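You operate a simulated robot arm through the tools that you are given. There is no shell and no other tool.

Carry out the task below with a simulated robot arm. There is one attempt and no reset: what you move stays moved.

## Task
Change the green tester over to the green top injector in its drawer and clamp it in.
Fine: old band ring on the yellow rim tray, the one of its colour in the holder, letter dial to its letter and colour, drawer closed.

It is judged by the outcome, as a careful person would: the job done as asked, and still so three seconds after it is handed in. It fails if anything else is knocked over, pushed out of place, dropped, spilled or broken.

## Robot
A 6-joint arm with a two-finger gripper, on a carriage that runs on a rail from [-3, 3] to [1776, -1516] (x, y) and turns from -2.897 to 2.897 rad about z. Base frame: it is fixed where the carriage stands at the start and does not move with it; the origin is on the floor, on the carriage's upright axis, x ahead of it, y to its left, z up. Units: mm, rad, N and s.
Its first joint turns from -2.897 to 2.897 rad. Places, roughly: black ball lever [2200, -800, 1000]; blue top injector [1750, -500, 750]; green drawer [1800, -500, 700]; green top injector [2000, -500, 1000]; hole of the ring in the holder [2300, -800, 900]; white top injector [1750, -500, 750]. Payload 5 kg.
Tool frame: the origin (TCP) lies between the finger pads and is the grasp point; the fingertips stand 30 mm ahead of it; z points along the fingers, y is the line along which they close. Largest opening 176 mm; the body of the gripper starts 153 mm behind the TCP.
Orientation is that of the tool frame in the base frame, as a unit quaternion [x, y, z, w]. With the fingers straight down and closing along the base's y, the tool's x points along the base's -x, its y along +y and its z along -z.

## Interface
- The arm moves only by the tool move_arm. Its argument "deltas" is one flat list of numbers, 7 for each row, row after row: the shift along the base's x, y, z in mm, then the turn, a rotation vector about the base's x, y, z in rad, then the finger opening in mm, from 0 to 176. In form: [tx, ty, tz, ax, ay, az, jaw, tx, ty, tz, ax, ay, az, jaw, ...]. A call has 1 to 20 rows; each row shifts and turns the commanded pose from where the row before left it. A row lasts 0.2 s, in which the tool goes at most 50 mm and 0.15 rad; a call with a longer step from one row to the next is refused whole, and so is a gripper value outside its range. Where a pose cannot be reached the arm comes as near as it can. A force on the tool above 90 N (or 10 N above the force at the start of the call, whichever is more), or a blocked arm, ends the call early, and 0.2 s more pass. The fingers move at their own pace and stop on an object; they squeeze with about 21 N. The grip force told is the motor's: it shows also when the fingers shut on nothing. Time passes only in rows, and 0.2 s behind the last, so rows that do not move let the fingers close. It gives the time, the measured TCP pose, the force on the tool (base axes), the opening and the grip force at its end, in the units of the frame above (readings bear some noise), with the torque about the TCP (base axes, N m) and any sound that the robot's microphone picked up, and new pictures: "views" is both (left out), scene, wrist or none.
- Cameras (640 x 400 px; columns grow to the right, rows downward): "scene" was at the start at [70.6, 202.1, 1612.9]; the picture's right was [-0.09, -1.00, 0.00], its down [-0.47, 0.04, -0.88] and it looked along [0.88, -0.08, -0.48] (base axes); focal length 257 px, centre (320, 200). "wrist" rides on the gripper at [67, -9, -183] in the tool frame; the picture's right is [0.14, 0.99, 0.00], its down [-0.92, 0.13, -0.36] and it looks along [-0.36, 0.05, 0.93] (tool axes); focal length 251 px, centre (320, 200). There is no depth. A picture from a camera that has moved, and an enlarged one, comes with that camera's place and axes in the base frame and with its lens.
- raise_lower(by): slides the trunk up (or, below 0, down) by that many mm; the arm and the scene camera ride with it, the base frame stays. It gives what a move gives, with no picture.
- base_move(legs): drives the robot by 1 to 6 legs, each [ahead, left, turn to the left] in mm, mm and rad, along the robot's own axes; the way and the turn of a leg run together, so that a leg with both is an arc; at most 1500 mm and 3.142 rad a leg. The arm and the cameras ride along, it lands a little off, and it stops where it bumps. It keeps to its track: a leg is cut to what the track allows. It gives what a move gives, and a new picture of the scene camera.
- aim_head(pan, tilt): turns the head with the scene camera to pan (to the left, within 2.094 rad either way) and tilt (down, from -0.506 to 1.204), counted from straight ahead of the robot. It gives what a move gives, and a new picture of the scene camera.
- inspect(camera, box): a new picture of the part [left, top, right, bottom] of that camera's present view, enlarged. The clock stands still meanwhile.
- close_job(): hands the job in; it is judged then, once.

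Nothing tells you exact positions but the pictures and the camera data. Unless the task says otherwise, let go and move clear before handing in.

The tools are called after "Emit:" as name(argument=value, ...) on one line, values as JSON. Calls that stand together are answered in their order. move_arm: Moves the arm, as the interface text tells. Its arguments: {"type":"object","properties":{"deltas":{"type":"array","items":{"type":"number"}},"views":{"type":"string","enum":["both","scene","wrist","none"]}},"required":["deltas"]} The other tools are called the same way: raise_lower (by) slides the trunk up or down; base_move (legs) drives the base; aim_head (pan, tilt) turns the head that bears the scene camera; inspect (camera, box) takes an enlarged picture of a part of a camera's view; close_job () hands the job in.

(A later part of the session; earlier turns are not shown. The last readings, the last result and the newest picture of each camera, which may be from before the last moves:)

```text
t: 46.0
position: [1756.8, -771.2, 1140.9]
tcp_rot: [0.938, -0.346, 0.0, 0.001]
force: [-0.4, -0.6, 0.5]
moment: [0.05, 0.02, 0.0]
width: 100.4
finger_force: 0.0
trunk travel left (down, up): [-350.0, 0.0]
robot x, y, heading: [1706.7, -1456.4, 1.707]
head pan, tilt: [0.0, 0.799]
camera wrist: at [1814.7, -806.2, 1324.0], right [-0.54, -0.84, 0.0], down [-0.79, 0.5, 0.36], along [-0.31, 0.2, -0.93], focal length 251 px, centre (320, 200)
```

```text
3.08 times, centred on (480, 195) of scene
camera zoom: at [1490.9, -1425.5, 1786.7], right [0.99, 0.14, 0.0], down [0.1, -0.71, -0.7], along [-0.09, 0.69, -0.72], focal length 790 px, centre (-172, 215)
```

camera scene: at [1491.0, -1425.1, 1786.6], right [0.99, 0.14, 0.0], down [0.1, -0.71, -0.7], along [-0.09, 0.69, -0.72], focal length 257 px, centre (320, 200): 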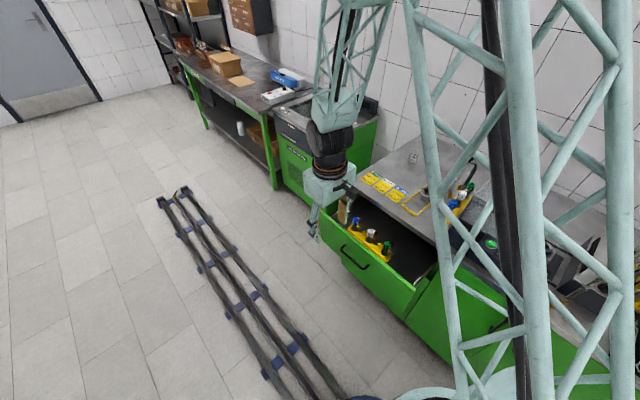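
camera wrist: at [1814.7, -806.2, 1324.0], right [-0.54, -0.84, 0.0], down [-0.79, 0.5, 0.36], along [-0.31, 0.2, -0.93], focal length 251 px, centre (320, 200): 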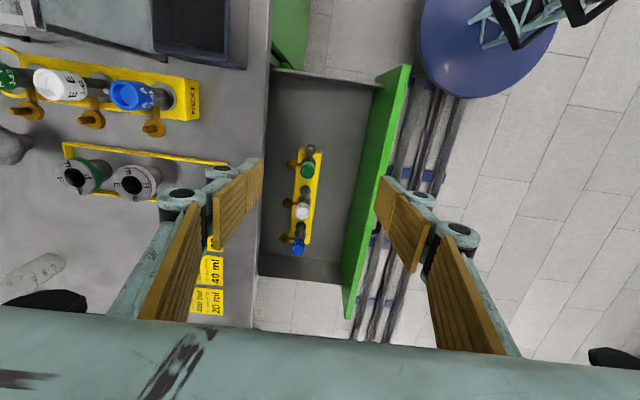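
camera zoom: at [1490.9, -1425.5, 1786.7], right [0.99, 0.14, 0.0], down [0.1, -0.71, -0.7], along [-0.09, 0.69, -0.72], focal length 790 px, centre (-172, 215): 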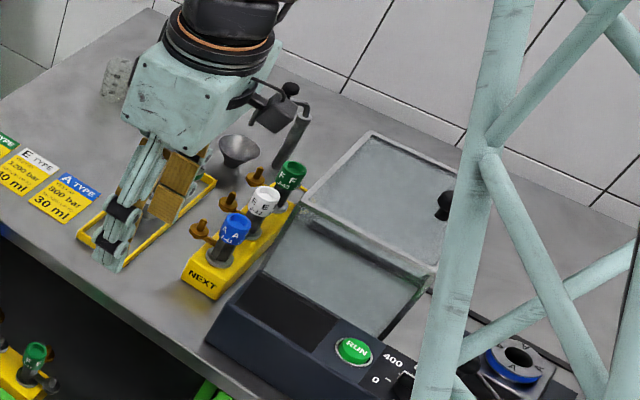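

The caps stand clear above the side ports, so the drawer injector can be gripped by its cap. The rings come first: I lift the arm, drive back to face the holder and tray, and look closely.

Emit:
move_arm(deltas=[0, 0, 48, 0, 0, 0, 150, 0, 0, 48, 0, 0, 0, 150, 0, 0, 48, 0, 0, 0, 150, 0, 0, 48, 0, 0, 0, 150], views="none")

Emit:
base_move(legs=[[166, 148, 0], [0, 0, -0.843]])

Emit:
inspect(camera="wrist", box=[0, 0, 640, 400])

```text
t: 47.0
position: [1757.4, -771.2, 1333.5]
tcp_rot: [0.938, -0.346, 0.0, 0.001]
force: [-1.4, -0.8, 0.7]
moment: [0.11, -0.04, -0.01]
width: 150.0
finger_force: 0.1
trunk travel left (down, up): [-350.0, 0.0]
robot x, y, heading: [1710.4, -1458.7, 1.708]
head pan, tilt: [0.0, 0.799]
```

```text
t: 50.9
position: [2082.7, -889.2, 1332.1]
tcp_rot: [0.718, -0.696, 0.0, 0.0]
force: [-0.1, 1.2, -0.3]
moment: [-0.02, 0.01, 0.01]
width: 149.8
finger_force: 0.2
trunk travel left (down, up): [-350.0, 0.0]
robot x, y, heading: [1540.6, -1317.8, 0.874]
head pan, tilt: [0.0, 0.799]
camera scene: at [1417.4, -1131.9, 1786.7], right [0.77, -0.64, 0.0], down [-0.46, -0.55, -0.7], along [0.45, 0.53, -0.72], focal length 257 px, centre (320, 200)
```

scene: 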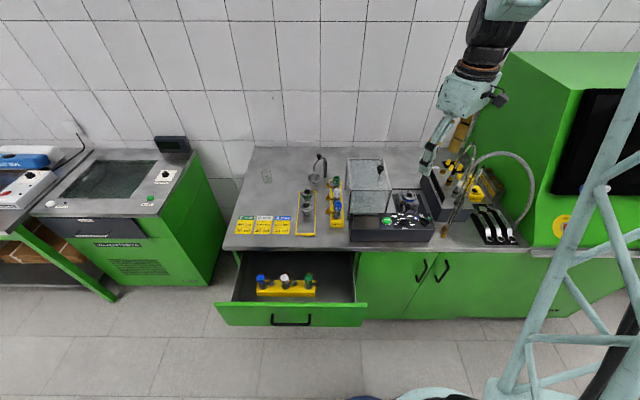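

```text
1.00 times, centred on (320, 200) of wrist (not enlarged: the box is as wide or as high as the picture)
camera zoom: at [2094.3, -954.3, 1514.4], right [-0.99, -0.17, 0.0], down [-0.16, 0.92, 0.36], along [-0.06, 0.36, -0.93], focal length 251 px, centre (320, 200)
```

zoom: 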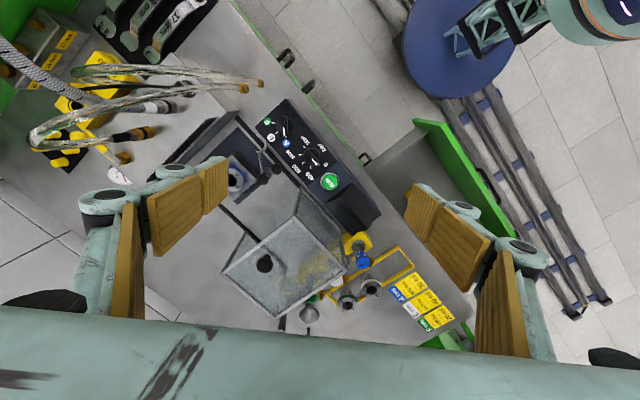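

Now I turn the tool so it closes along the bench and bring the camera nearer to the holder.

Emit:
move_arm(deltas=[22.2, 10.2, -20, 0, 0, -0.1476, 150, 22.2, 10.2, -20, 0, 0, -0.1476, 150, 22.2, 10.2, -20, 0, 0, -0.1476, 150, 22.2, 10.2, -20, 0, 0, -0.1476, 150, 22.2, 10.2, -20, 0, 0, -0.1476, 150], views="wrist")

Emit:
inspect(camera="wrist", box=[240, 120, 400, 260])

Emit:
inspect(camera="scene", box=[370, 180, 440, 250])

Emit:
inspect(camera="scene", box=[280, 150, 360, 240])

```text
t: 52.1
position: [2192.4, -839.0, 1232.6]
tcp_rot: [-0.416, 0.909, 0.0, 0.0]
force: [0.5, -0.7, 0.3]
moment: [0.01, 0.01, 0.07]
width: 149.9
finger_force: 0.2
trunk travel left (down, up): [-350.0, 0.0]
robot x, y, heading: [1539.3, -1313.0, 0.87]
head pan, tilt: [0.0, 0.799]
camera wrist: at [2157.0, -894.1, 1415.7], right [-0.84, 0.54, 0.0], down [0.51, 0.78, 0.36], along [0.2, 0.3, -0.93], focal length 251 px, centre (320, 200)
```

wrist: 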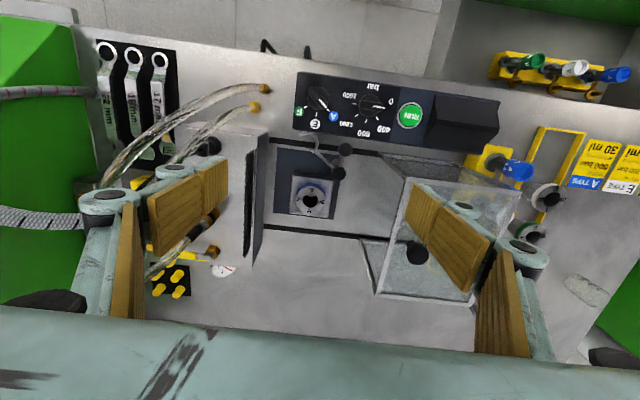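

```text
2.86 times, centred on (320, 190) of wrist
camera zoom: at [2157.0, -894.1, 1415.7], right [-0.84, 0.54, 0.0], down [0.51, 0.78, 0.36], along [0.2, 0.3, -0.93], focal length 718 px, centre (320, 229)
```

zoom: 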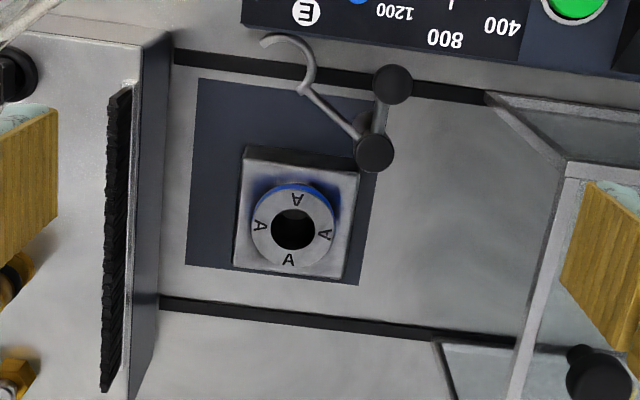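

```text
5.71 times, centred on (405, 215) of scene
camera zoom: at [1417.5, -1131.9, 1786.7], right [0.77, -0.64, 0.0], down [-0.46, -0.55, -0.7], along [0.45, 0.53, -0.72], focal length 1467 px, centre (-166, 114)
```

zoom: 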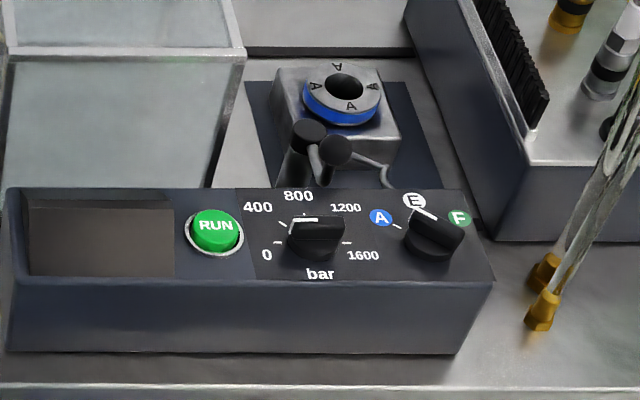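

```text
4.44 times, centred on (320, 195) of scene
camera zoom: at [1417.5, -1131.9, 1786.7], right [0.77, -0.64, 0.0], down [-0.46, -0.55, -0.7], along [0.45, 0.53, -0.72], focal length 1141 px, centre (320, 222)
```

zoom: 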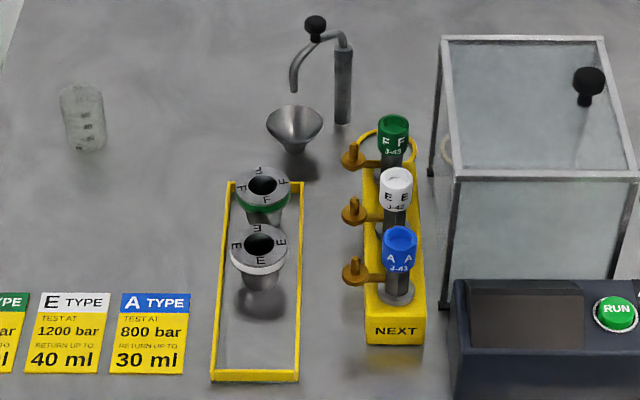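

The clamp post stands at the front left of the holder, and its hook is swung clear. I take the blue ring's top centre to be near (2268, -761, 962), so I approach above it for a check.

Emit:
move_arm(deltas=[19, 19.5, -37.5, 0, 0, 0, 110, 19, 19.5, -37.5, 0, 0, 0, 110, 19, 19.5, -37.5, 0, 0, 0, 110, 19, 19.5, -37.5, 0, 0, 0, 110], views="both")

Emit:
inspect(camera="wrist", box=[240, 80, 400, 220])

Emit:
inspect(camera="scene", box=[370, 130, 490, 250])

```text
t: 53.1
position: [2271.2, -759.7, 1079.8]
tcp_rot: [-0.418, 0.909, 0.0, 0.0]
force: [-0.2, 0.2, -0.2]
moment: [-0.02, 0.04, -0.01]
width: 110.0
finger_force: 0.1
trunk travel left (down, up): [-350.0, 0.0]
robot x, y, heading: [1539.9, -1314.3, 0.871]
head pan, tilt: [0.0, 0.799]
camera scene: at [1417.9, -1131.5, 1786.5], right [0.77, -0.64, 0.0], down [-0.46, -0.55, -0.7], along [0.45, 0.53, -0.72], focal length 257 px, centre (320, 200)
camera wrist: at [2235.0, -815.1, 1262.1], right [-0.84, 0.54, 0.0], down [0.5, 0.78, 0.36], along [0.2, 0.3, -0.93], focal length 251 px, centre (320, 200)
```

scene: 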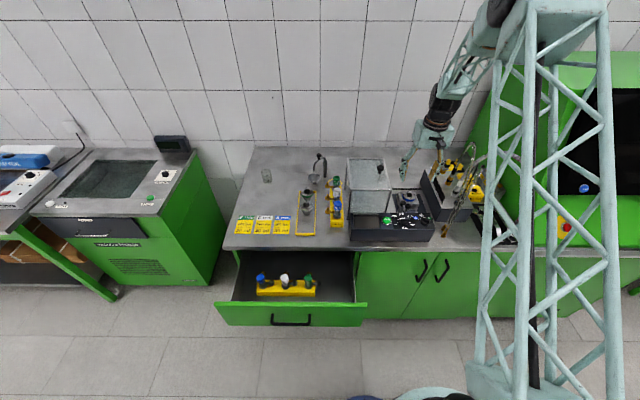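
wrist: 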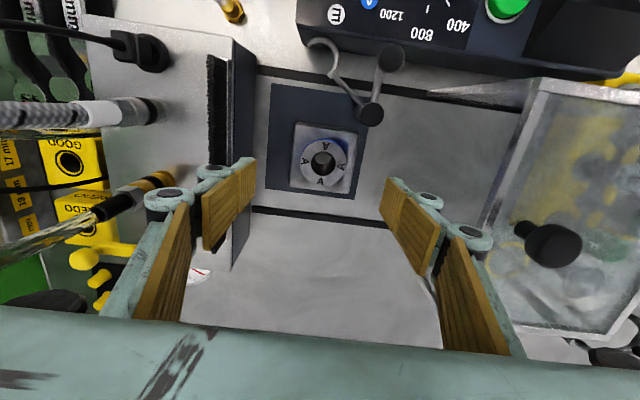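

```text
2.86 times, centred on (320, 150) of wrist
camera zoom: at [2235.0, -815.1, 1262.1], right [-0.84, 0.54, 0.0], down [0.5, 0.78, 0.36], along [0.2, 0.3, -0.93], focal length 718 px, centre (320, 343)
```

zoom: 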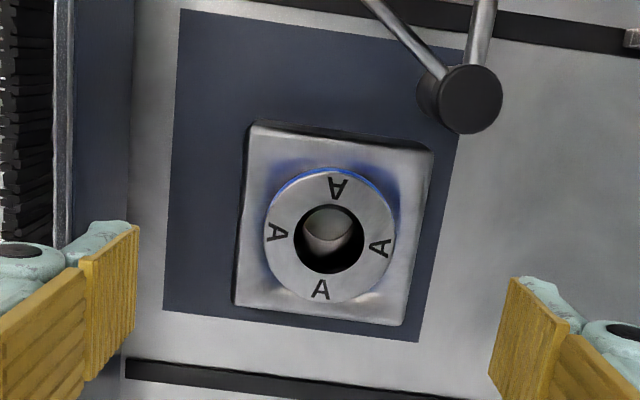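

```text
3.33 times, centred on (430, 190) of scene
camera zoom: at [1417.9, -1131.5, 1786.5], right [0.77, -0.64, 0.0], down [-0.46, -0.55, -0.7], along [0.45, 0.53, -0.72], focal length 856 px, centre (-47, 233)
```

zoom: 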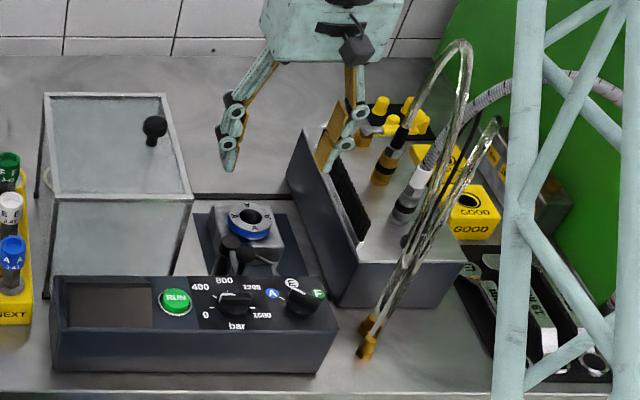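

Alignment is nearly right; about 4 mm to shift. I correct this and descend beside the ring.

Emit:
move_arm(deltas=[-3.6, 2.3, -30, 0, 0, 0, 90, 0, 0, -35, 0, 0, 0, 90, 0, 0, -30, 0, 0, 0, 90], views="both")

Emit:
inspect(camera="wrist", box=[240, 100, 400, 240])

Emit:
inspect(camera="scene", box=[370, 160, 450, 240])

```text
t: 53.9
position: [2266.7, -756.5, 986.3]
tcp_rot: [-0.418, 0.908, -0.001, 0.0]
force: [-0.1, 0.1, 0.7]
moment: [0.01, 0.0, -0.01]
width: 89.9
finger_force: 0.1
trunk travel left (down, up): [-350.0, 0.0]
robot x, y, heading: [1539.9, -1311.7, 0.866]
head pan, tilt: [0.0, 0.799]
camera scene: at [1417.3, -1131.8, 1786.7], right [0.77, -0.64, 0.0], down [-0.46, -0.55, -0.7], along [0.45, 0.53, -0.72], focal length 257 px, centre (320, 200)
camera wrist: at [2231.6, -812.6, 1168.0], right [-0.84, 0.54, 0.0], down [0.5, 0.78, 0.36], along [0.2, 0.3, -0.93], focal length 251 px, centre (320, 200)
```

scene: 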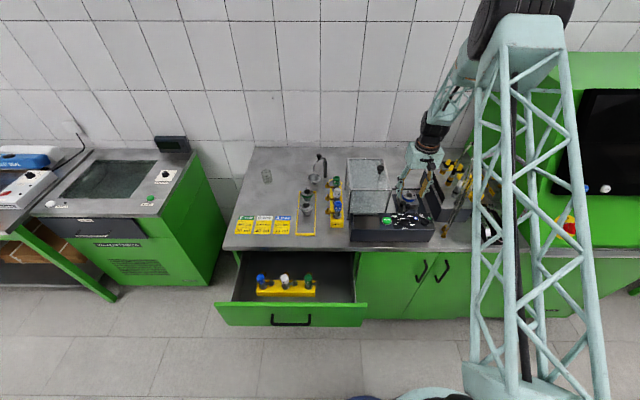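
wrist: 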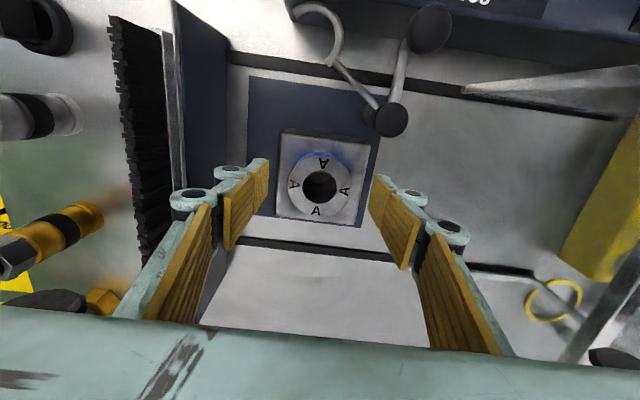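

```text
2.86 times, centred on (320, 170) of wrist
camera zoom: at [2231.6, -812.6, 1168.0], right [-0.84, 0.54, 0.0], down [0.5, 0.78, 0.36], along [0.2, 0.3, -0.93], focal length 718 px, centre (320, 286)
```

zoom: 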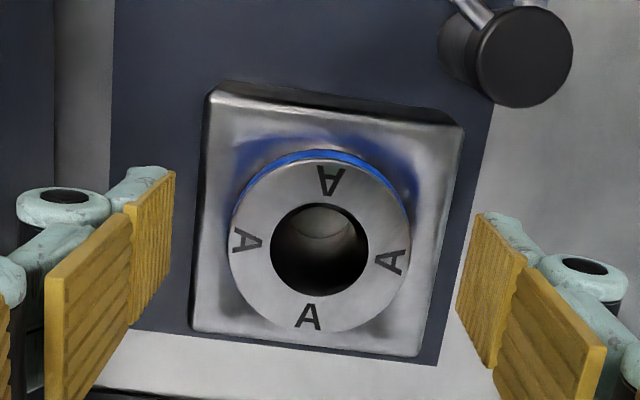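

```text
5.00 times, centred on (410, 200) of scene
camera zoom: at [1417.3, -1131.8, 1786.7], right [0.77, -0.64, 0.0], down [-0.46, -0.55, -0.7], along [0.45, 0.53, -0.72], focal length 1284 px, centre (-130, 200)
```

zoom: 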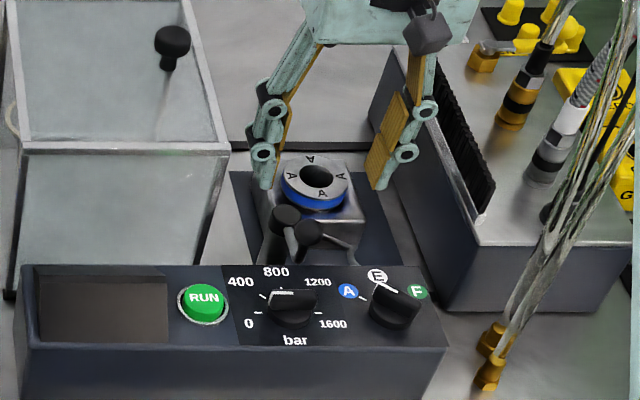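

The ring top is at about z 953, with the fingertips just above it. I go 13 mm lower and close.

Emit:
move_arm(deltas=[1, 1.2, -7, 0, 0, 0, 90, 0, 0, -6, 0, 0, 0, 90], views="none")

Emit:
move_arm(deltas=[0, 0, 0, 0, 0, 0, 40, 0, 0, 0, 0, 0, 0, 40, 0, 0, 0, 0, 0, 0, 40], views="both")

Emit:
inspect(camera="scene", box=[370, 160, 450, 240])

```text
t: 54.5
position: [2267.4, -755.6, 974.4]
tcp_rot: [-0.418, 0.909, 0.001, 0.0]
force: [0.2, 0.9, 0.3]
moment: [0.02, 0.05, -0.02]
width: 89.8
finger_force: 0.1
trunk travel left (down, up): [-350.0, 0.0]
robot x, y, heading: [1538.6, -1314.1, 0.872]
head pan, tilt: [0.0, 0.799]
```

```text
t: 55.3
position: [2267.9, -755.3, 971.9]
tcp_rot: [-0.418, 0.908, 0.001, 0.0]
force: [0.7, -0.2, 1.1]
moment: [-0.01, -0.08, 0.0]
width: 57.4
finger_force: 21.4
trunk travel left (down, up): [-350.0, 0.0]
robot x, y, heading: [1539.1, -1313.1, 0.873]
head pan, tilt: [0.0, 0.799]
camera scene: at [1417.4, -1131.9, 1786.7], right [0.77, -0.64, 0.0], down [-0.46, -0.55, -0.7], along [0.45, 0.53, -0.72], focal length 257 px, centre (320, 200)
camera wrist: at [2232.0, -811.6, 1155.1], right [-0.84, 0.54, 0.0], down [0.5, 0.78, 0.36], along [0.2, 0.3, -0.93], focal length 251 px, centre (320, 200)
```

scene: 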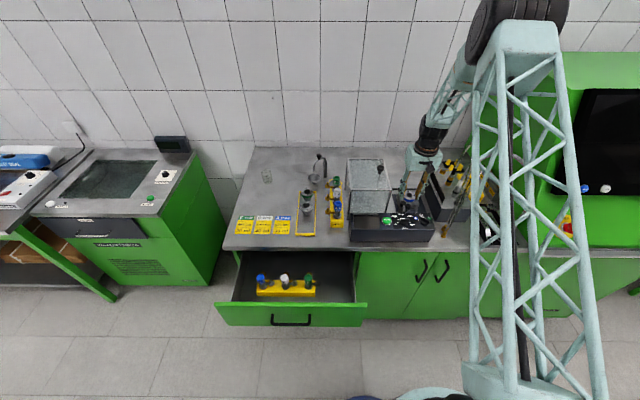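
wrist: 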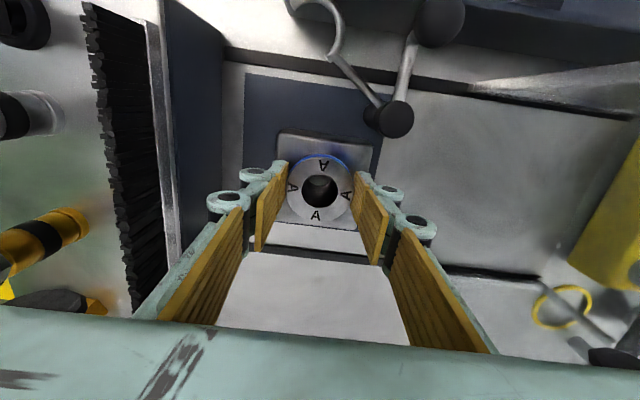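

```text
5.00 times, centred on (410, 200) of scene
camera zoom: at [1417.4, -1131.9, 1786.7], right [0.77, -0.64, 0.0], down [-0.46, -0.55, -0.7], along [0.45, 0.53, -0.72], focal length 1284 px, centre (-130, 200)
```

zoom: 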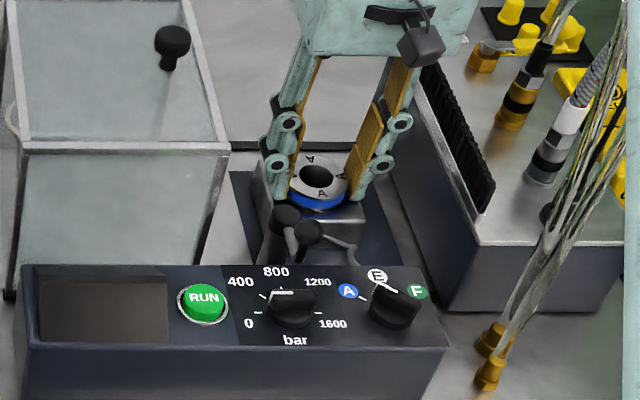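

The blue ring is gripped at 57.4 mm. I lift it straight up.

Emit:
move_arm(deltas=[0, 0, 10, 0, 0, 0, 40, 0, 0, 25, 0, 0, 0, 40, 0, 0, 40, 0, 0, 0, 40, 0, 0, 45, 0, 0, 0, 40, 0, 0, 45, 0, 0, 0, 40], views="both")

Emit:
inspect(camera="scene", box=[370, 130, 450, 210])

```text
t: 56.5
position: [2265.4, -755.5, 1138.0]
tcp_rot: [-0.418, 0.908, 0.0, 0.0]
force: [-0.8, 0.5, -2.0]
moment: [0.05, -0.09, -0.01]
width: 57.6
finger_force: 21.3
trunk travel left (down, up): [-350.0, 0.0]
robot x, y, heading: [1537.8, -1315.4, 0.875]
head pan, tilt: [0.0, 0.799]
camera scene: at [1416.9, -1132.1, 1786.8], right [0.77, -0.64, 0.0], down [-0.46, -0.55, -0.7], along [0.45, 0.53, -0.72], focal length 257 px, centre (320, 200)
camera wrist: at [2230.9, -812.1, 1321.3], right [-0.84, 0.54, 0.0], down [0.5, 0.78, 0.36], along [0.2, 0.3, -0.93], focal length 251 px, centre (320, 200)
```

scene: 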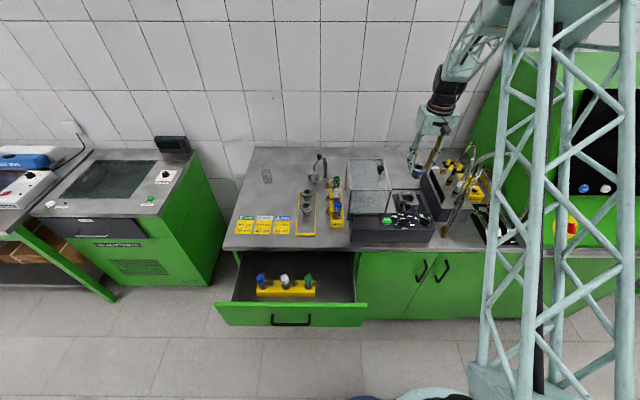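
wrist: 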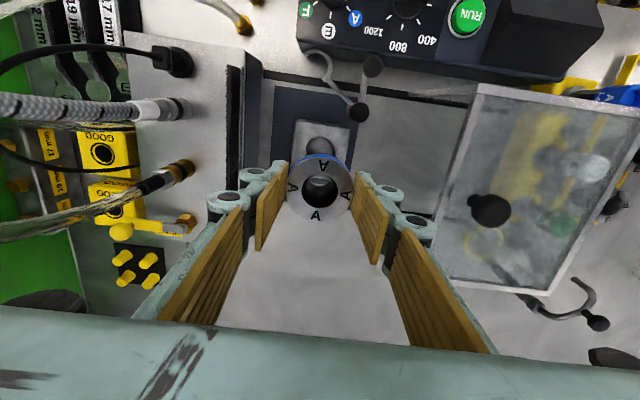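

```text
5.00 times, centred on (410, 170) of scene
camera zoom: at [1416.9, -1132.1, 1786.8], right [0.77, -0.64, 0.0], down [-0.46, -0.55, -0.7], along [0.45, 0.53, -0.72], focal length 1284 px, centre (-130, 350)
```

zoom: 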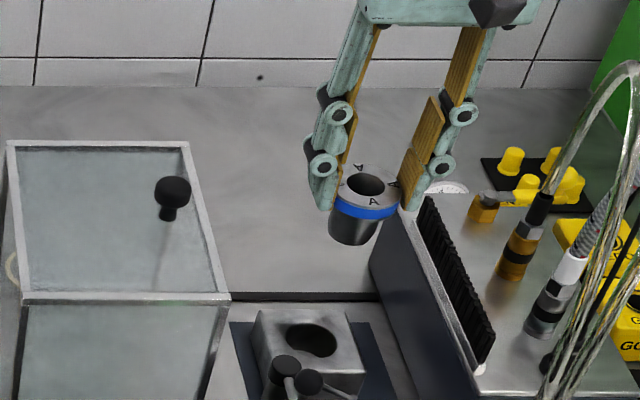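

The ring is free. I raise it above the glass cover and carry it over to the tray's empty front part.

Emit:
move_arm(deltas=[0, 0, 40, 0, 0, 0, 40, 0, 0, 40, 0, 0, 0, 40, 0, 0, 35, 0, 0, 0, 40, -40.2, 18, 0, 0, 0, 0, 40, -40.2, 18, 0, 0, 0, 0, 40, -40.2, 18, 0, 0, 0, 0, 40, -40.2, 18, 0, 0, 0, 0, 40, -40.2, 18, 0, 0, 0, 0, 40, -40.2, 18, 0, 0, 0, 0, 40, -40.2, 18, 0, 0, 0, 0, 40, -40.2, 18, 0, 0, 0, 0, 40, -40.2, 18, 0, 0, 0, 0, 40, -40.2, 18, 0, 0, 0, 0, 40, -40.2, 18, 0, 0, 0, 0, 40], views="both")

Emit:
inspect(camera="wrist", box=[220, 60, 420, 240])

```text
t: 59.5
position: [1826.9, -555.5, 1252.2]
tcp_rot: [-0.418, 0.909, -0.001, 0.0]
force: [-0.7, 0.7, -1.5]
moment: [-0.06, -0.11, -0.01]
width: 57.5
finger_force: 21.0
trunk travel left (down, up): [-350.0, 0.0]
robot x, y, heading: [1541.5, -1313.3, 0.873]
head pan, tilt: [0.0, 0.799]
camera scene: at [1416.9, -1131.5, 1786.7], right [0.77, -0.64, 0.0], down [-0.46, -0.55, -0.7], along [0.45, 0.53, -0.72], focal length 257 px, centre (320, 200)
camera wrist: at [1790.5, -612.0, 1434.8], right [-0.84, 0.54, 0.0], down [0.5, 0.78, 0.36], along [0.2, 0.3, -0.93], focal length 251 px, centre (320, 200)
```

scene: 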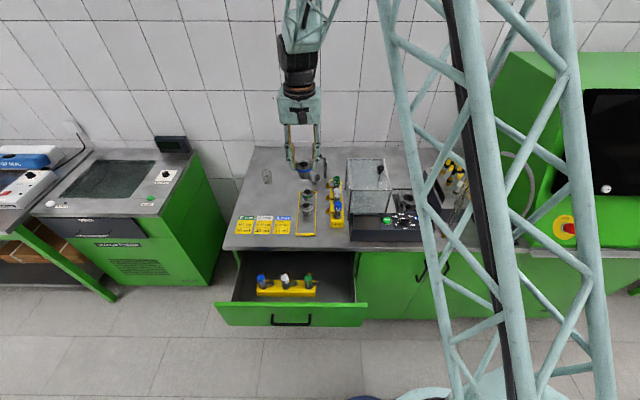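
wrist: 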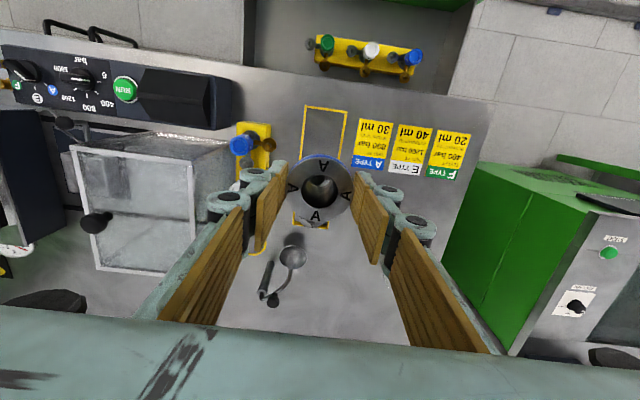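

```text
2.22 times, centred on (320, 150) of wrist
camera zoom: at [1790.5, -612.0, 1434.8], right [-0.84, 0.54, 0.0], down [0.5, 0.78, 0.36], along [0.2, 0.3, -0.93], focal length 559 px, centre (320, 311)
```

zoom: 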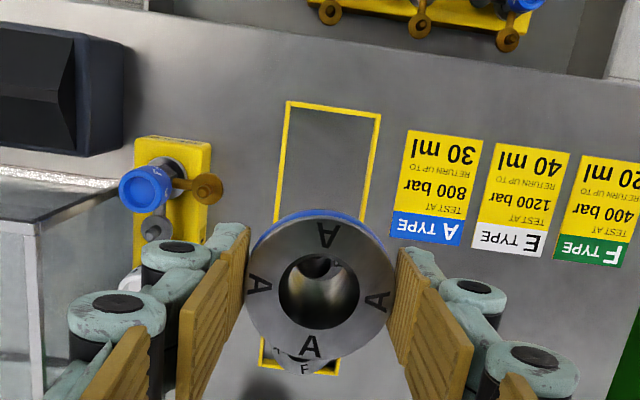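

The tray's centre line is at along 1751, and the empty space sits below the ring. I descend most of the way and check.

Emit:
move_arm(deltas=[-2.3, 1.9, -45, 0, 0, 0, 40, 0, 0, -45, 0, 0, 0, 40, 0, 0, -45, 0, 0, 0, 40, 0, 0, -45, 0, 0, 0, 40, 0, 0, -40, 0, 0, 0, 40], views="both")

Emit:
inspect(camera="scene", box=[270, 140, 370, 250])

```text
t: 60.7
position: [1824.4, -553.3, 1032.7]
tcp_rot: [-0.417, 0.909, 0.0, 0.0]
force: [0.7, 0.5, -1.4]
moment: [-0.05, -0.01, 0.0]
width: 57.2
finger_force: 20.9
trunk travel left (down, up): [-350.0, 0.0]
robot x, y, heading: [1537.2, -1315.5, 0.871]
head pan, tilt: [0.0, 0.799]
camera scene: at [1417.5, -1131.4, 1786.6], right [0.77, -0.64, 0.0], down [-0.46, -0.55, -0.7], along [0.45, 0.53, -0.72], focal length 257 px, centre (320, 200)
camera wrist: at [1788.3, -610.2, 1214.9], right [-0.84, 0.54, 0.0], down [0.5, 0.78, 0.36], along [0.2, 0.31, -0.93], focal length 251 px, centre (320, 200)
```

scene: 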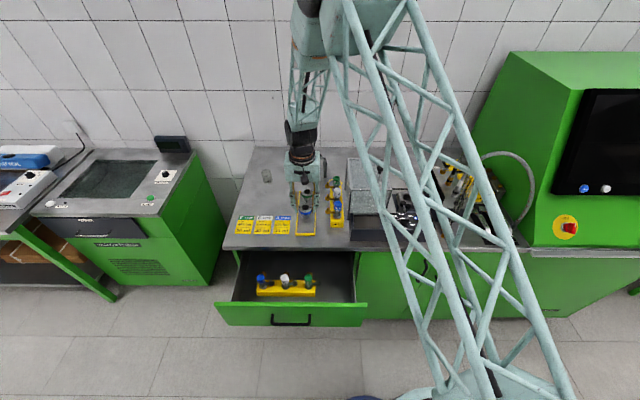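
wrist: 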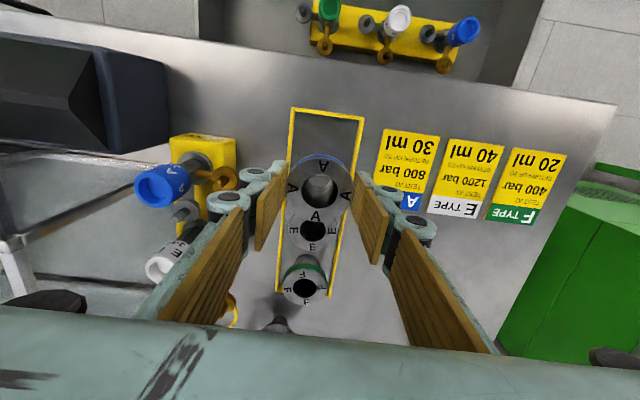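

```text
3.64 times, centred on (320, 195) of scene
camera zoom: at [1417.5, -1131.4, 1786.6], right [0.77, -0.64, 0.0], down [-0.46, -0.55, -0.7], along [0.45, 0.53, -0.72], focal length 934 px, centre (320, 218)
```

zoom: 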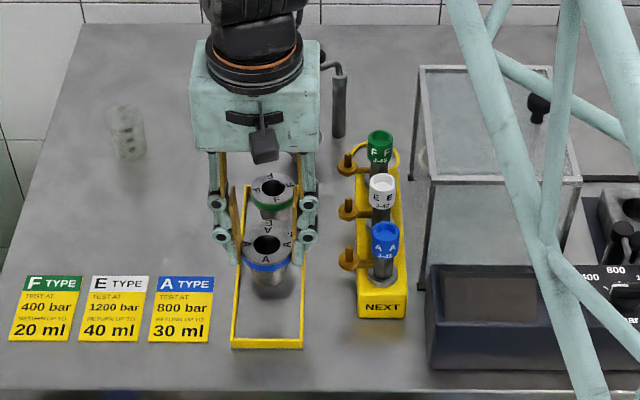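

Clearances look right on all sides. I shift 6 mm to the front and lower it in small steps, watching the force.

Emit:
move_arm(deltas=[-3.9, -4.6, -20, 0, 0, 0, 40, 0, 0, -20, 0, 0, 0, 40], views="none")

Emit:
inspect(camera="scene", box=[280, 165, 350, 235])

```text
t: 61.3
position: [1820.4, -559.1, 992.0]
tcp_rot: [-0.417, 0.909, 0.0, 0.0]
force: [0.1, -0.6, -2.2]
moment: [-0.04, 0.07, 0.01]
width: 57.5
finger_force: 21.4
trunk travel left (down, up): [-350.0, 0.0]
robot x, y, heading: [1536.8, -1316.8, 0.871]
head pan, tilt: [0.0, 0.799]
```

```text
5.71 times, centred on (315, 200) of scene
camera zoom: at [1417.5, -1131.2, 1786.6], right [0.77, -0.64, 0.0], down [-0.46, -0.55, -0.7], along [0.45, 0.53, -0.72], focal length 1467 px, centre (349, 200)
```

zoom: 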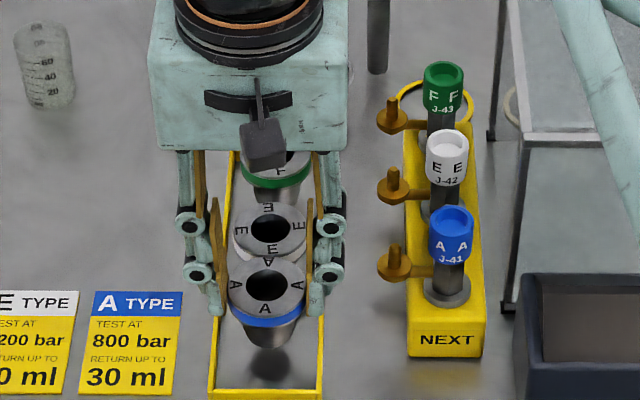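

Emit:
move_arm(deltas=[0, 0, -8, 0, 0, 0, 40, 0, 0, -8, 0, 0, 0, 40], views="none")

Emit:
inspect(camera="scene", box=[280, 165, 350, 235])

```text
t: 61.9
position: [1818.7, -560.0, 977.4]
tcp_rot: [-0.418, 0.909, 0.0, 0.0]
force: [-0.9, 0.1, -2.2]
moment: [-0.04, 0.08, 0.0]
width: 57.3
finger_force: 21.2
trunk travel left (down, up): [-350.0, 0.0]
robot x, y, heading: [1539.9, -1312.2, 0.871]
head pan, tilt: [0.0, 0.799]
```

```text
5.71 times, centred on (315, 200) of scene
camera zoom: at [1417.7, -1131.1, 1786.6], right [0.77, -0.64, 0.0], down [-0.46, -0.55, -0.7], along [0.45, 0.53, -0.72], focal length 1467 px, centre (349, 200)
```

zoom: 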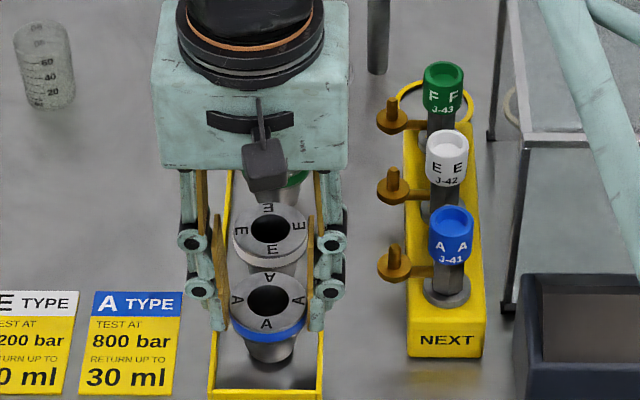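

Emit:
move_arm(deltas=[0, 0, -6, 0, 0, 0, 40, 0, 0, -6, 0, 0, 0, 40], views="none")

Emit:
move_arm(deltas=[0, 0, -4, 0, 0, 0, 40], views="none")

Emit:
inspect(camera="scene", box=[280, 165, 350, 235])

```text
t: 62.5
position: [1819.4, -560.3, 966.8]
tcp_rot: [-0.418, 0.908, 0.0, 0.002]
force: [3.2, 0.8, 13.5]
moment: [-0.05, -0.08, 0.01]
width: 57.6
finger_force: 20.9
trunk travel left (down, up): [-350.0, 0.0]
robot x, y, heading: [1539.6, -1317.9, 0.868]
head pan, tilt: [0.0, 0.799]
```

```text
t: 62.9
position: [1818.7, -559.8, 961.6]
tcp_rot: [-0.419, 0.908, 0.0, 0.001]
force: [4.0, 2.0, 13.1]
moment: [0.02, -0.12, 0.0]
width: 56.9
finger_force: 20.9
trunk travel left (down, up): [-350.0, 0.0]
robot x, y, heading: [1538.9, -1312.9, 0.872]
head pan, tilt: [0.0, 0.799]
```

```text
5.71 times, centred on (315, 200) of scene
camera zoom: at [1417.2, -1132.6, 1786.8], right [0.77, -0.64, 0.0], down [-0.46, -0.55, -0.7], along [0.45, 0.53, -0.72], focal length 1467 px, centre (349, 200)
```

zoom: 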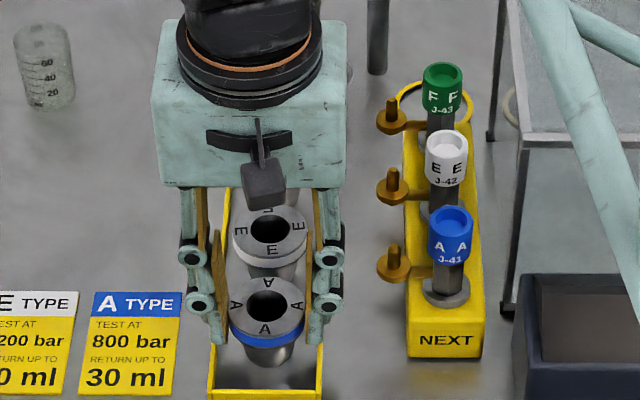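

The cup is standing on the tray: contact force began at TCP z ≈ 966. I release and lift away.

Emit:
move_arm(deltas=[0, 0, 1, 0, 0, 0, 64, 0, 0, 0, 0, 0, 0, 80, 0, 0, 0, 0, 0, 0, 80, 0, 0, 20, 0, 0, 0, 80, 0, 0, 40, 0, 0, 0, 80, 0, 0, 40, 0, 0, 0, 80], views="both")

Emit:
inspect(camera="wrist", box=[240, 100, 400, 260])

```text
t: 64.3
position: [1819.4, -561.4, 1064.9]
tcp_rot: [-0.418, 0.908, 0.0, 0.0]
force: [-0.3, -1.1, 0.5]
moment: [0.08, -0.04, -0.03]
width: 80.3
finger_force: 0.1
trunk travel left (down, up): [-350.0, 0.0]
robot x, y, heading: [1542.0, -1313.4, 0.872]
head pan, tilt: [0.0, 0.799]
camera scene: at [1417.2, -1132.3, 1786.8], right [0.77, -0.64, 0.0], down [-0.46, -0.55, -0.7], along [0.45, 0.53, -0.72], focal length 257 px, centre (320, 200)
camera wrist: at [1783.0, -615.9, 1247.4], right [-0.84, 0.54, 0.0], down [0.5, 0.78, 0.36], along [0.2, 0.3, -0.93], focal length 251 px, centre (320, 200)
```

scene: 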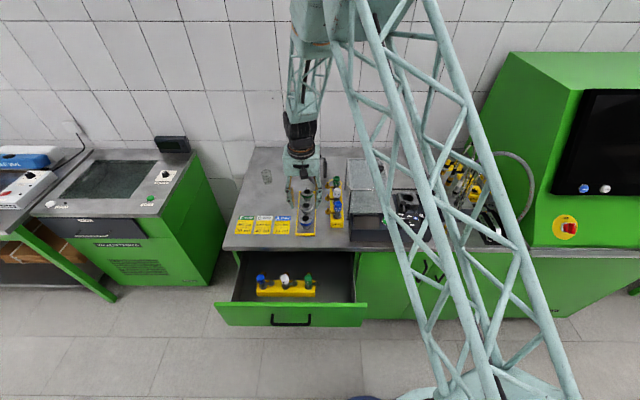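
wrist: 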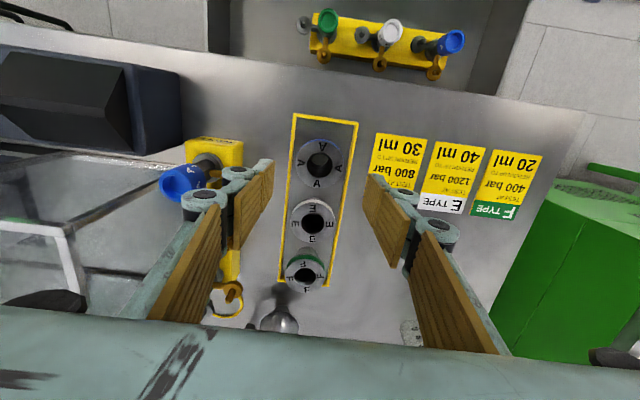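

```text
2.50 times, centred on (320, 180) of wrist
camera zoom: at [1783.0, -615.9, 1247.4], right [-0.84, 0.54, 0.0], down [0.5, 0.78, 0.36], along [0.2, 0.3, -0.93], focal length 629 px, centre (320, 250)
```

zoom: 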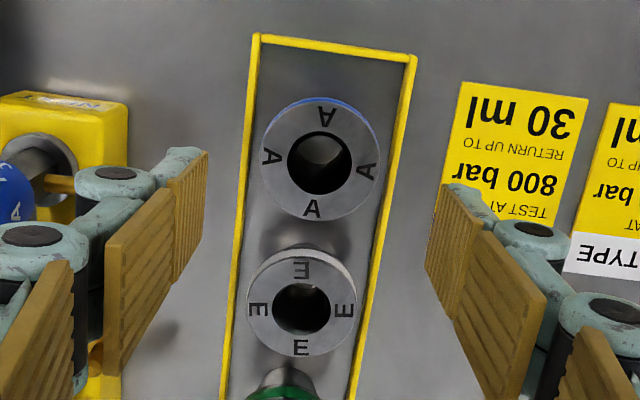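

The blue ring stands on the tray. Next is the green ring, near (1927, -437) at the far end; I move above it for a check.

Emit:
move_arm(deltas=[27, 31.1, 0, 0, 0, 0, 76, 27, 31.1, 0, 0, 0, 0, 76, 27, 31.1, 0, 0, 0, 0, 76, 27, 31.1, 0, 0, 0, 0, 76], views="both")

Emit:
inspect(camera="wrist", box=[240, 80, 400, 240])

Emit:
inspect(camera="scene", box=[280, 145, 350, 215])

```text
t: 65.3
position: [1925.8, -436.6, 1064.6]
tcp_rot: [-0.418, 0.909, 0.0, -0.001]
force: [-0.2, -1.3, -0.3]
moment: [0.07, 0.0, -0.01]
width: 75.9
finger_force: 0.0
trunk travel left (down, up): [-350.0, 0.0]
robot x, y, heading: [1540.3, -1314.6, 0.875]
head pan, tilt: [0.0, 0.799]
camera scene: at [1417.3, -1132.0, 1786.6], right [0.77, -0.64, 0.0], down [-0.46, -0.55, -0.7], along [0.45, 0.53, -0.72], focal length 257 px, centre (320, 200)
camera wrist: at [1889.4, -491.2, 1246.6], right [-0.84, 0.54, 0.0], down [0.5, 0.78, 0.36], along [0.2, 0.3, -0.93], focal length 251 px, centre (320, 200)
```

scene: 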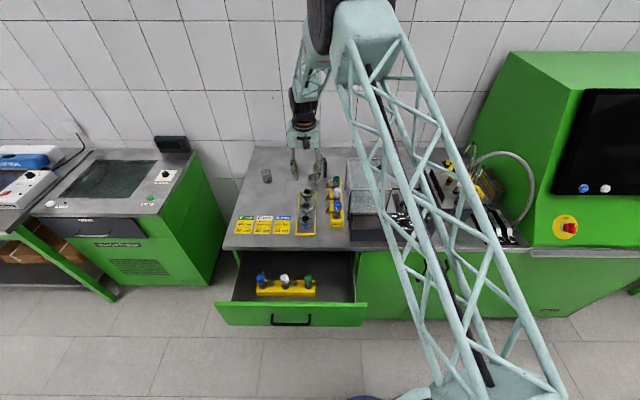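
wrist: 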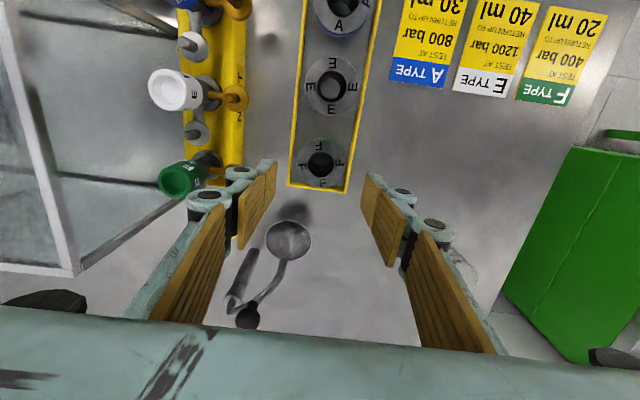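

```text
2.50 times, centred on (320, 160) of wrist
camera zoom: at [1889.4, -491.2, 1246.6], right [-0.84, 0.54, 0.0], down [0.5, 0.78, 0.36], along [0.2, 0.3, -0.93], focal length 629 px, centre (320, 300)
```

zoom: 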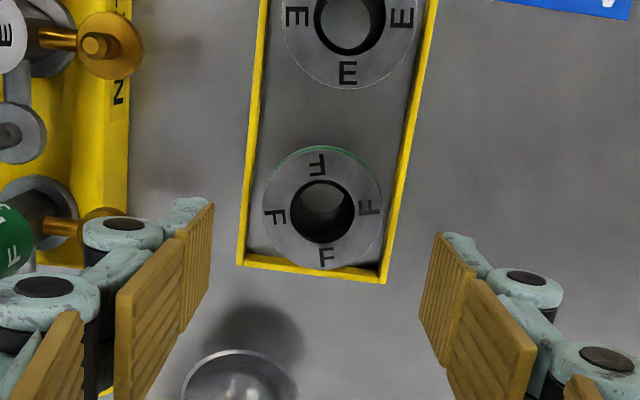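

```text
5.71 times, centred on (315, 180) of scene
camera zoom: at [1417.3, -1132.0, 1786.6], right [0.77, -0.64, 0.0], down [-0.46, -0.55, -0.7], along [0.45, 0.53, -0.72], focal length 1467 px, centre (349, 314)
```

zoom: 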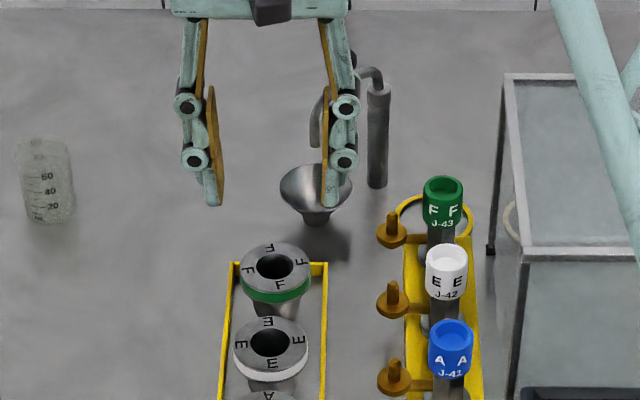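

Only a 2 mm correction is needed. I descend over the green ring and grip it.

Emit:
move_arm(deltas=[-1.6, 1.0, -30, 0, 0, 0, 72, 0, 0, -35, 0, 0, 0, 72, 0, 0, -20, 0, 0, 0, 72, 0, 0, -14, 0, 0, 0, 72], views="wrist")

Emit:
inspect(camera="scene", box=[280, 145, 350, 215])

```text
t: 66.3
position: [1924.3, -436.5, 963.9]
tcp_rot: [-0.418, 0.909, -0.001, 0.0]
force: [0.4, 0.2, 0.7]
moment: [0.03, -0.01, -0.01]
width: 71.9
finger_force: 0.0
trunk travel left (down, up): [-350.0, 0.0]
robot x, y, heading: [1538.3, -1319.0, 0.874]
head pan, tilt: [0.0, 0.799]
camera wrist: at [1888.8, -491.8, 1147.3], right [-0.84, 0.54, 0.0], down [0.5, 0.78, 0.36], along [0.2, 0.31, -0.93], focal length 251 px, centre (320, 200)
```

wrist: 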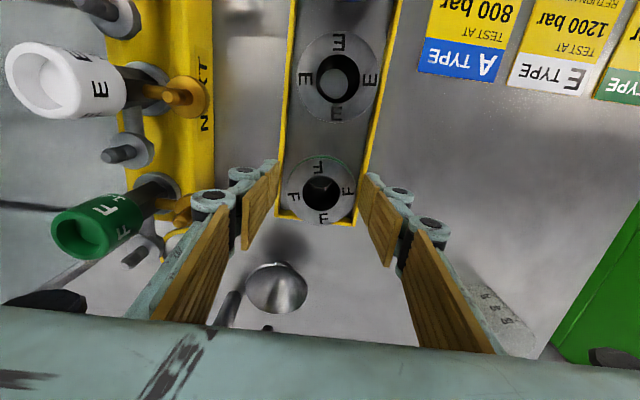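

```text
5.71 times, centred on (315, 180) of scene
camera zoom: at [1417.1, -1132.3, 1786.7], right [0.77, -0.64, 0.0], down [-0.46, -0.55, -0.7], along [0.45, 0.53, -0.72], focal length 1467 px, centre (349, 314)
```

zoom: 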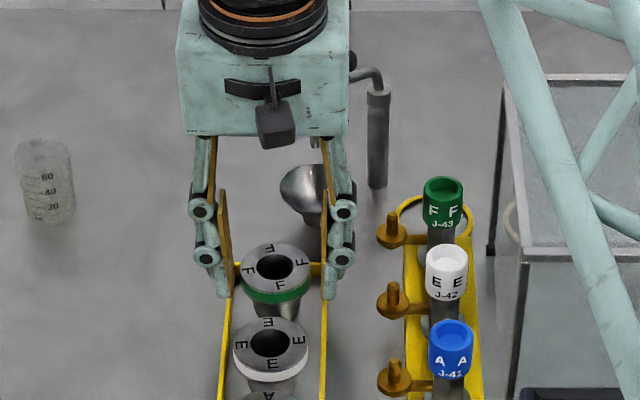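

Emit:
move_arm(deltas=[0, 0, 0, 0, 0, 0, 40, 0, 0, 0, 0, 0, 0, 40, 0, 0, 0, 0, 0, 0, 40, 0, 0, 10, 0, 0, 0, 40, 0, 0, 20, 0, 0, 0, 40, 0, 0, 40, 0, 0, 0, 40, 0, 0, 45, 0, 0, 0, 40, 0, 0, 45, 0, 0, 0, 40, 0, 0, 45, 0, 0, 0, 40, 0, 0, 45, 0, 0, 0, 40, 0, 0, 40, 0, 0, 0, 40], views="both")

Emit:
inspect(camera="wrist", box=[240, 80, 400, 240])

```text
t: 68.7
position: [1926.2, -435.5, 1252.6]
tcp_rot: [-0.418, 0.908, 0.001, 0.001]
force: [-0.1, -0.9, -2.3]
moment: [0.05, -0.03, -0.02]
width: 55.1
finger_force: 20.7
trunk travel left (down, up): [-350.0, 0.0]
robot x, y, heading: [1540.2, -1311.1, 0.873]
head pan, tilt: [0.0, 0.799]
camera scene: at [1417.3, -1132.0, 1786.8], right [0.77, -0.64, 0.0], down [-0.46, -0.55, -0.7], along [0.45, 0.53, -0.72], focal length 257 px, centre (320, 200)
camera wrist: at [1889.3, -491.0, 1436.1], right [-0.84, 0.54, 0.0], down [0.5, 0.78, 0.36], along [0.2, 0.3, -0.93], focal length 251 px, centre (320, 200)
```

scene: 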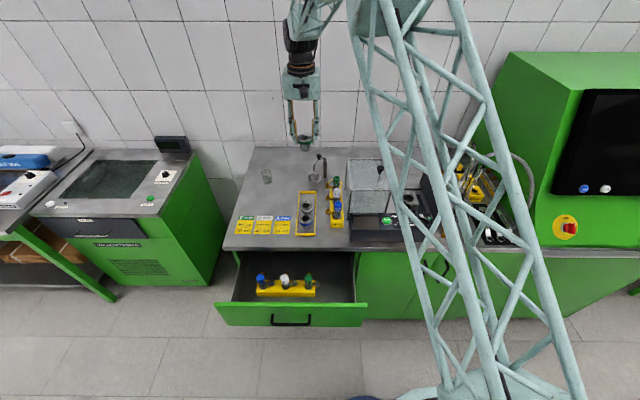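
wrist: 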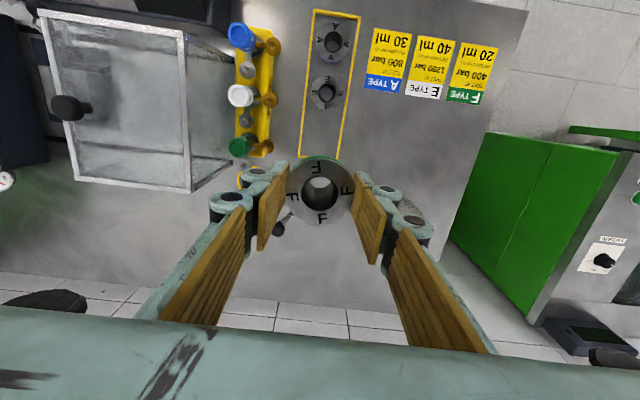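

```text
2.50 times, centred on (320, 160) of wrist
camera zoom: at [1889.3, -491.0, 1436.1], right [-0.84, 0.54, 0.0], down [0.5, 0.78, 0.36], along [0.2, 0.3, -0.93], focal length 629 px, centre (320, 300)
```

zoom: 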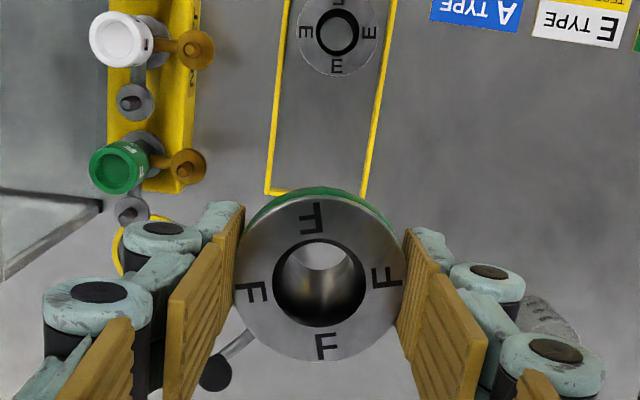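

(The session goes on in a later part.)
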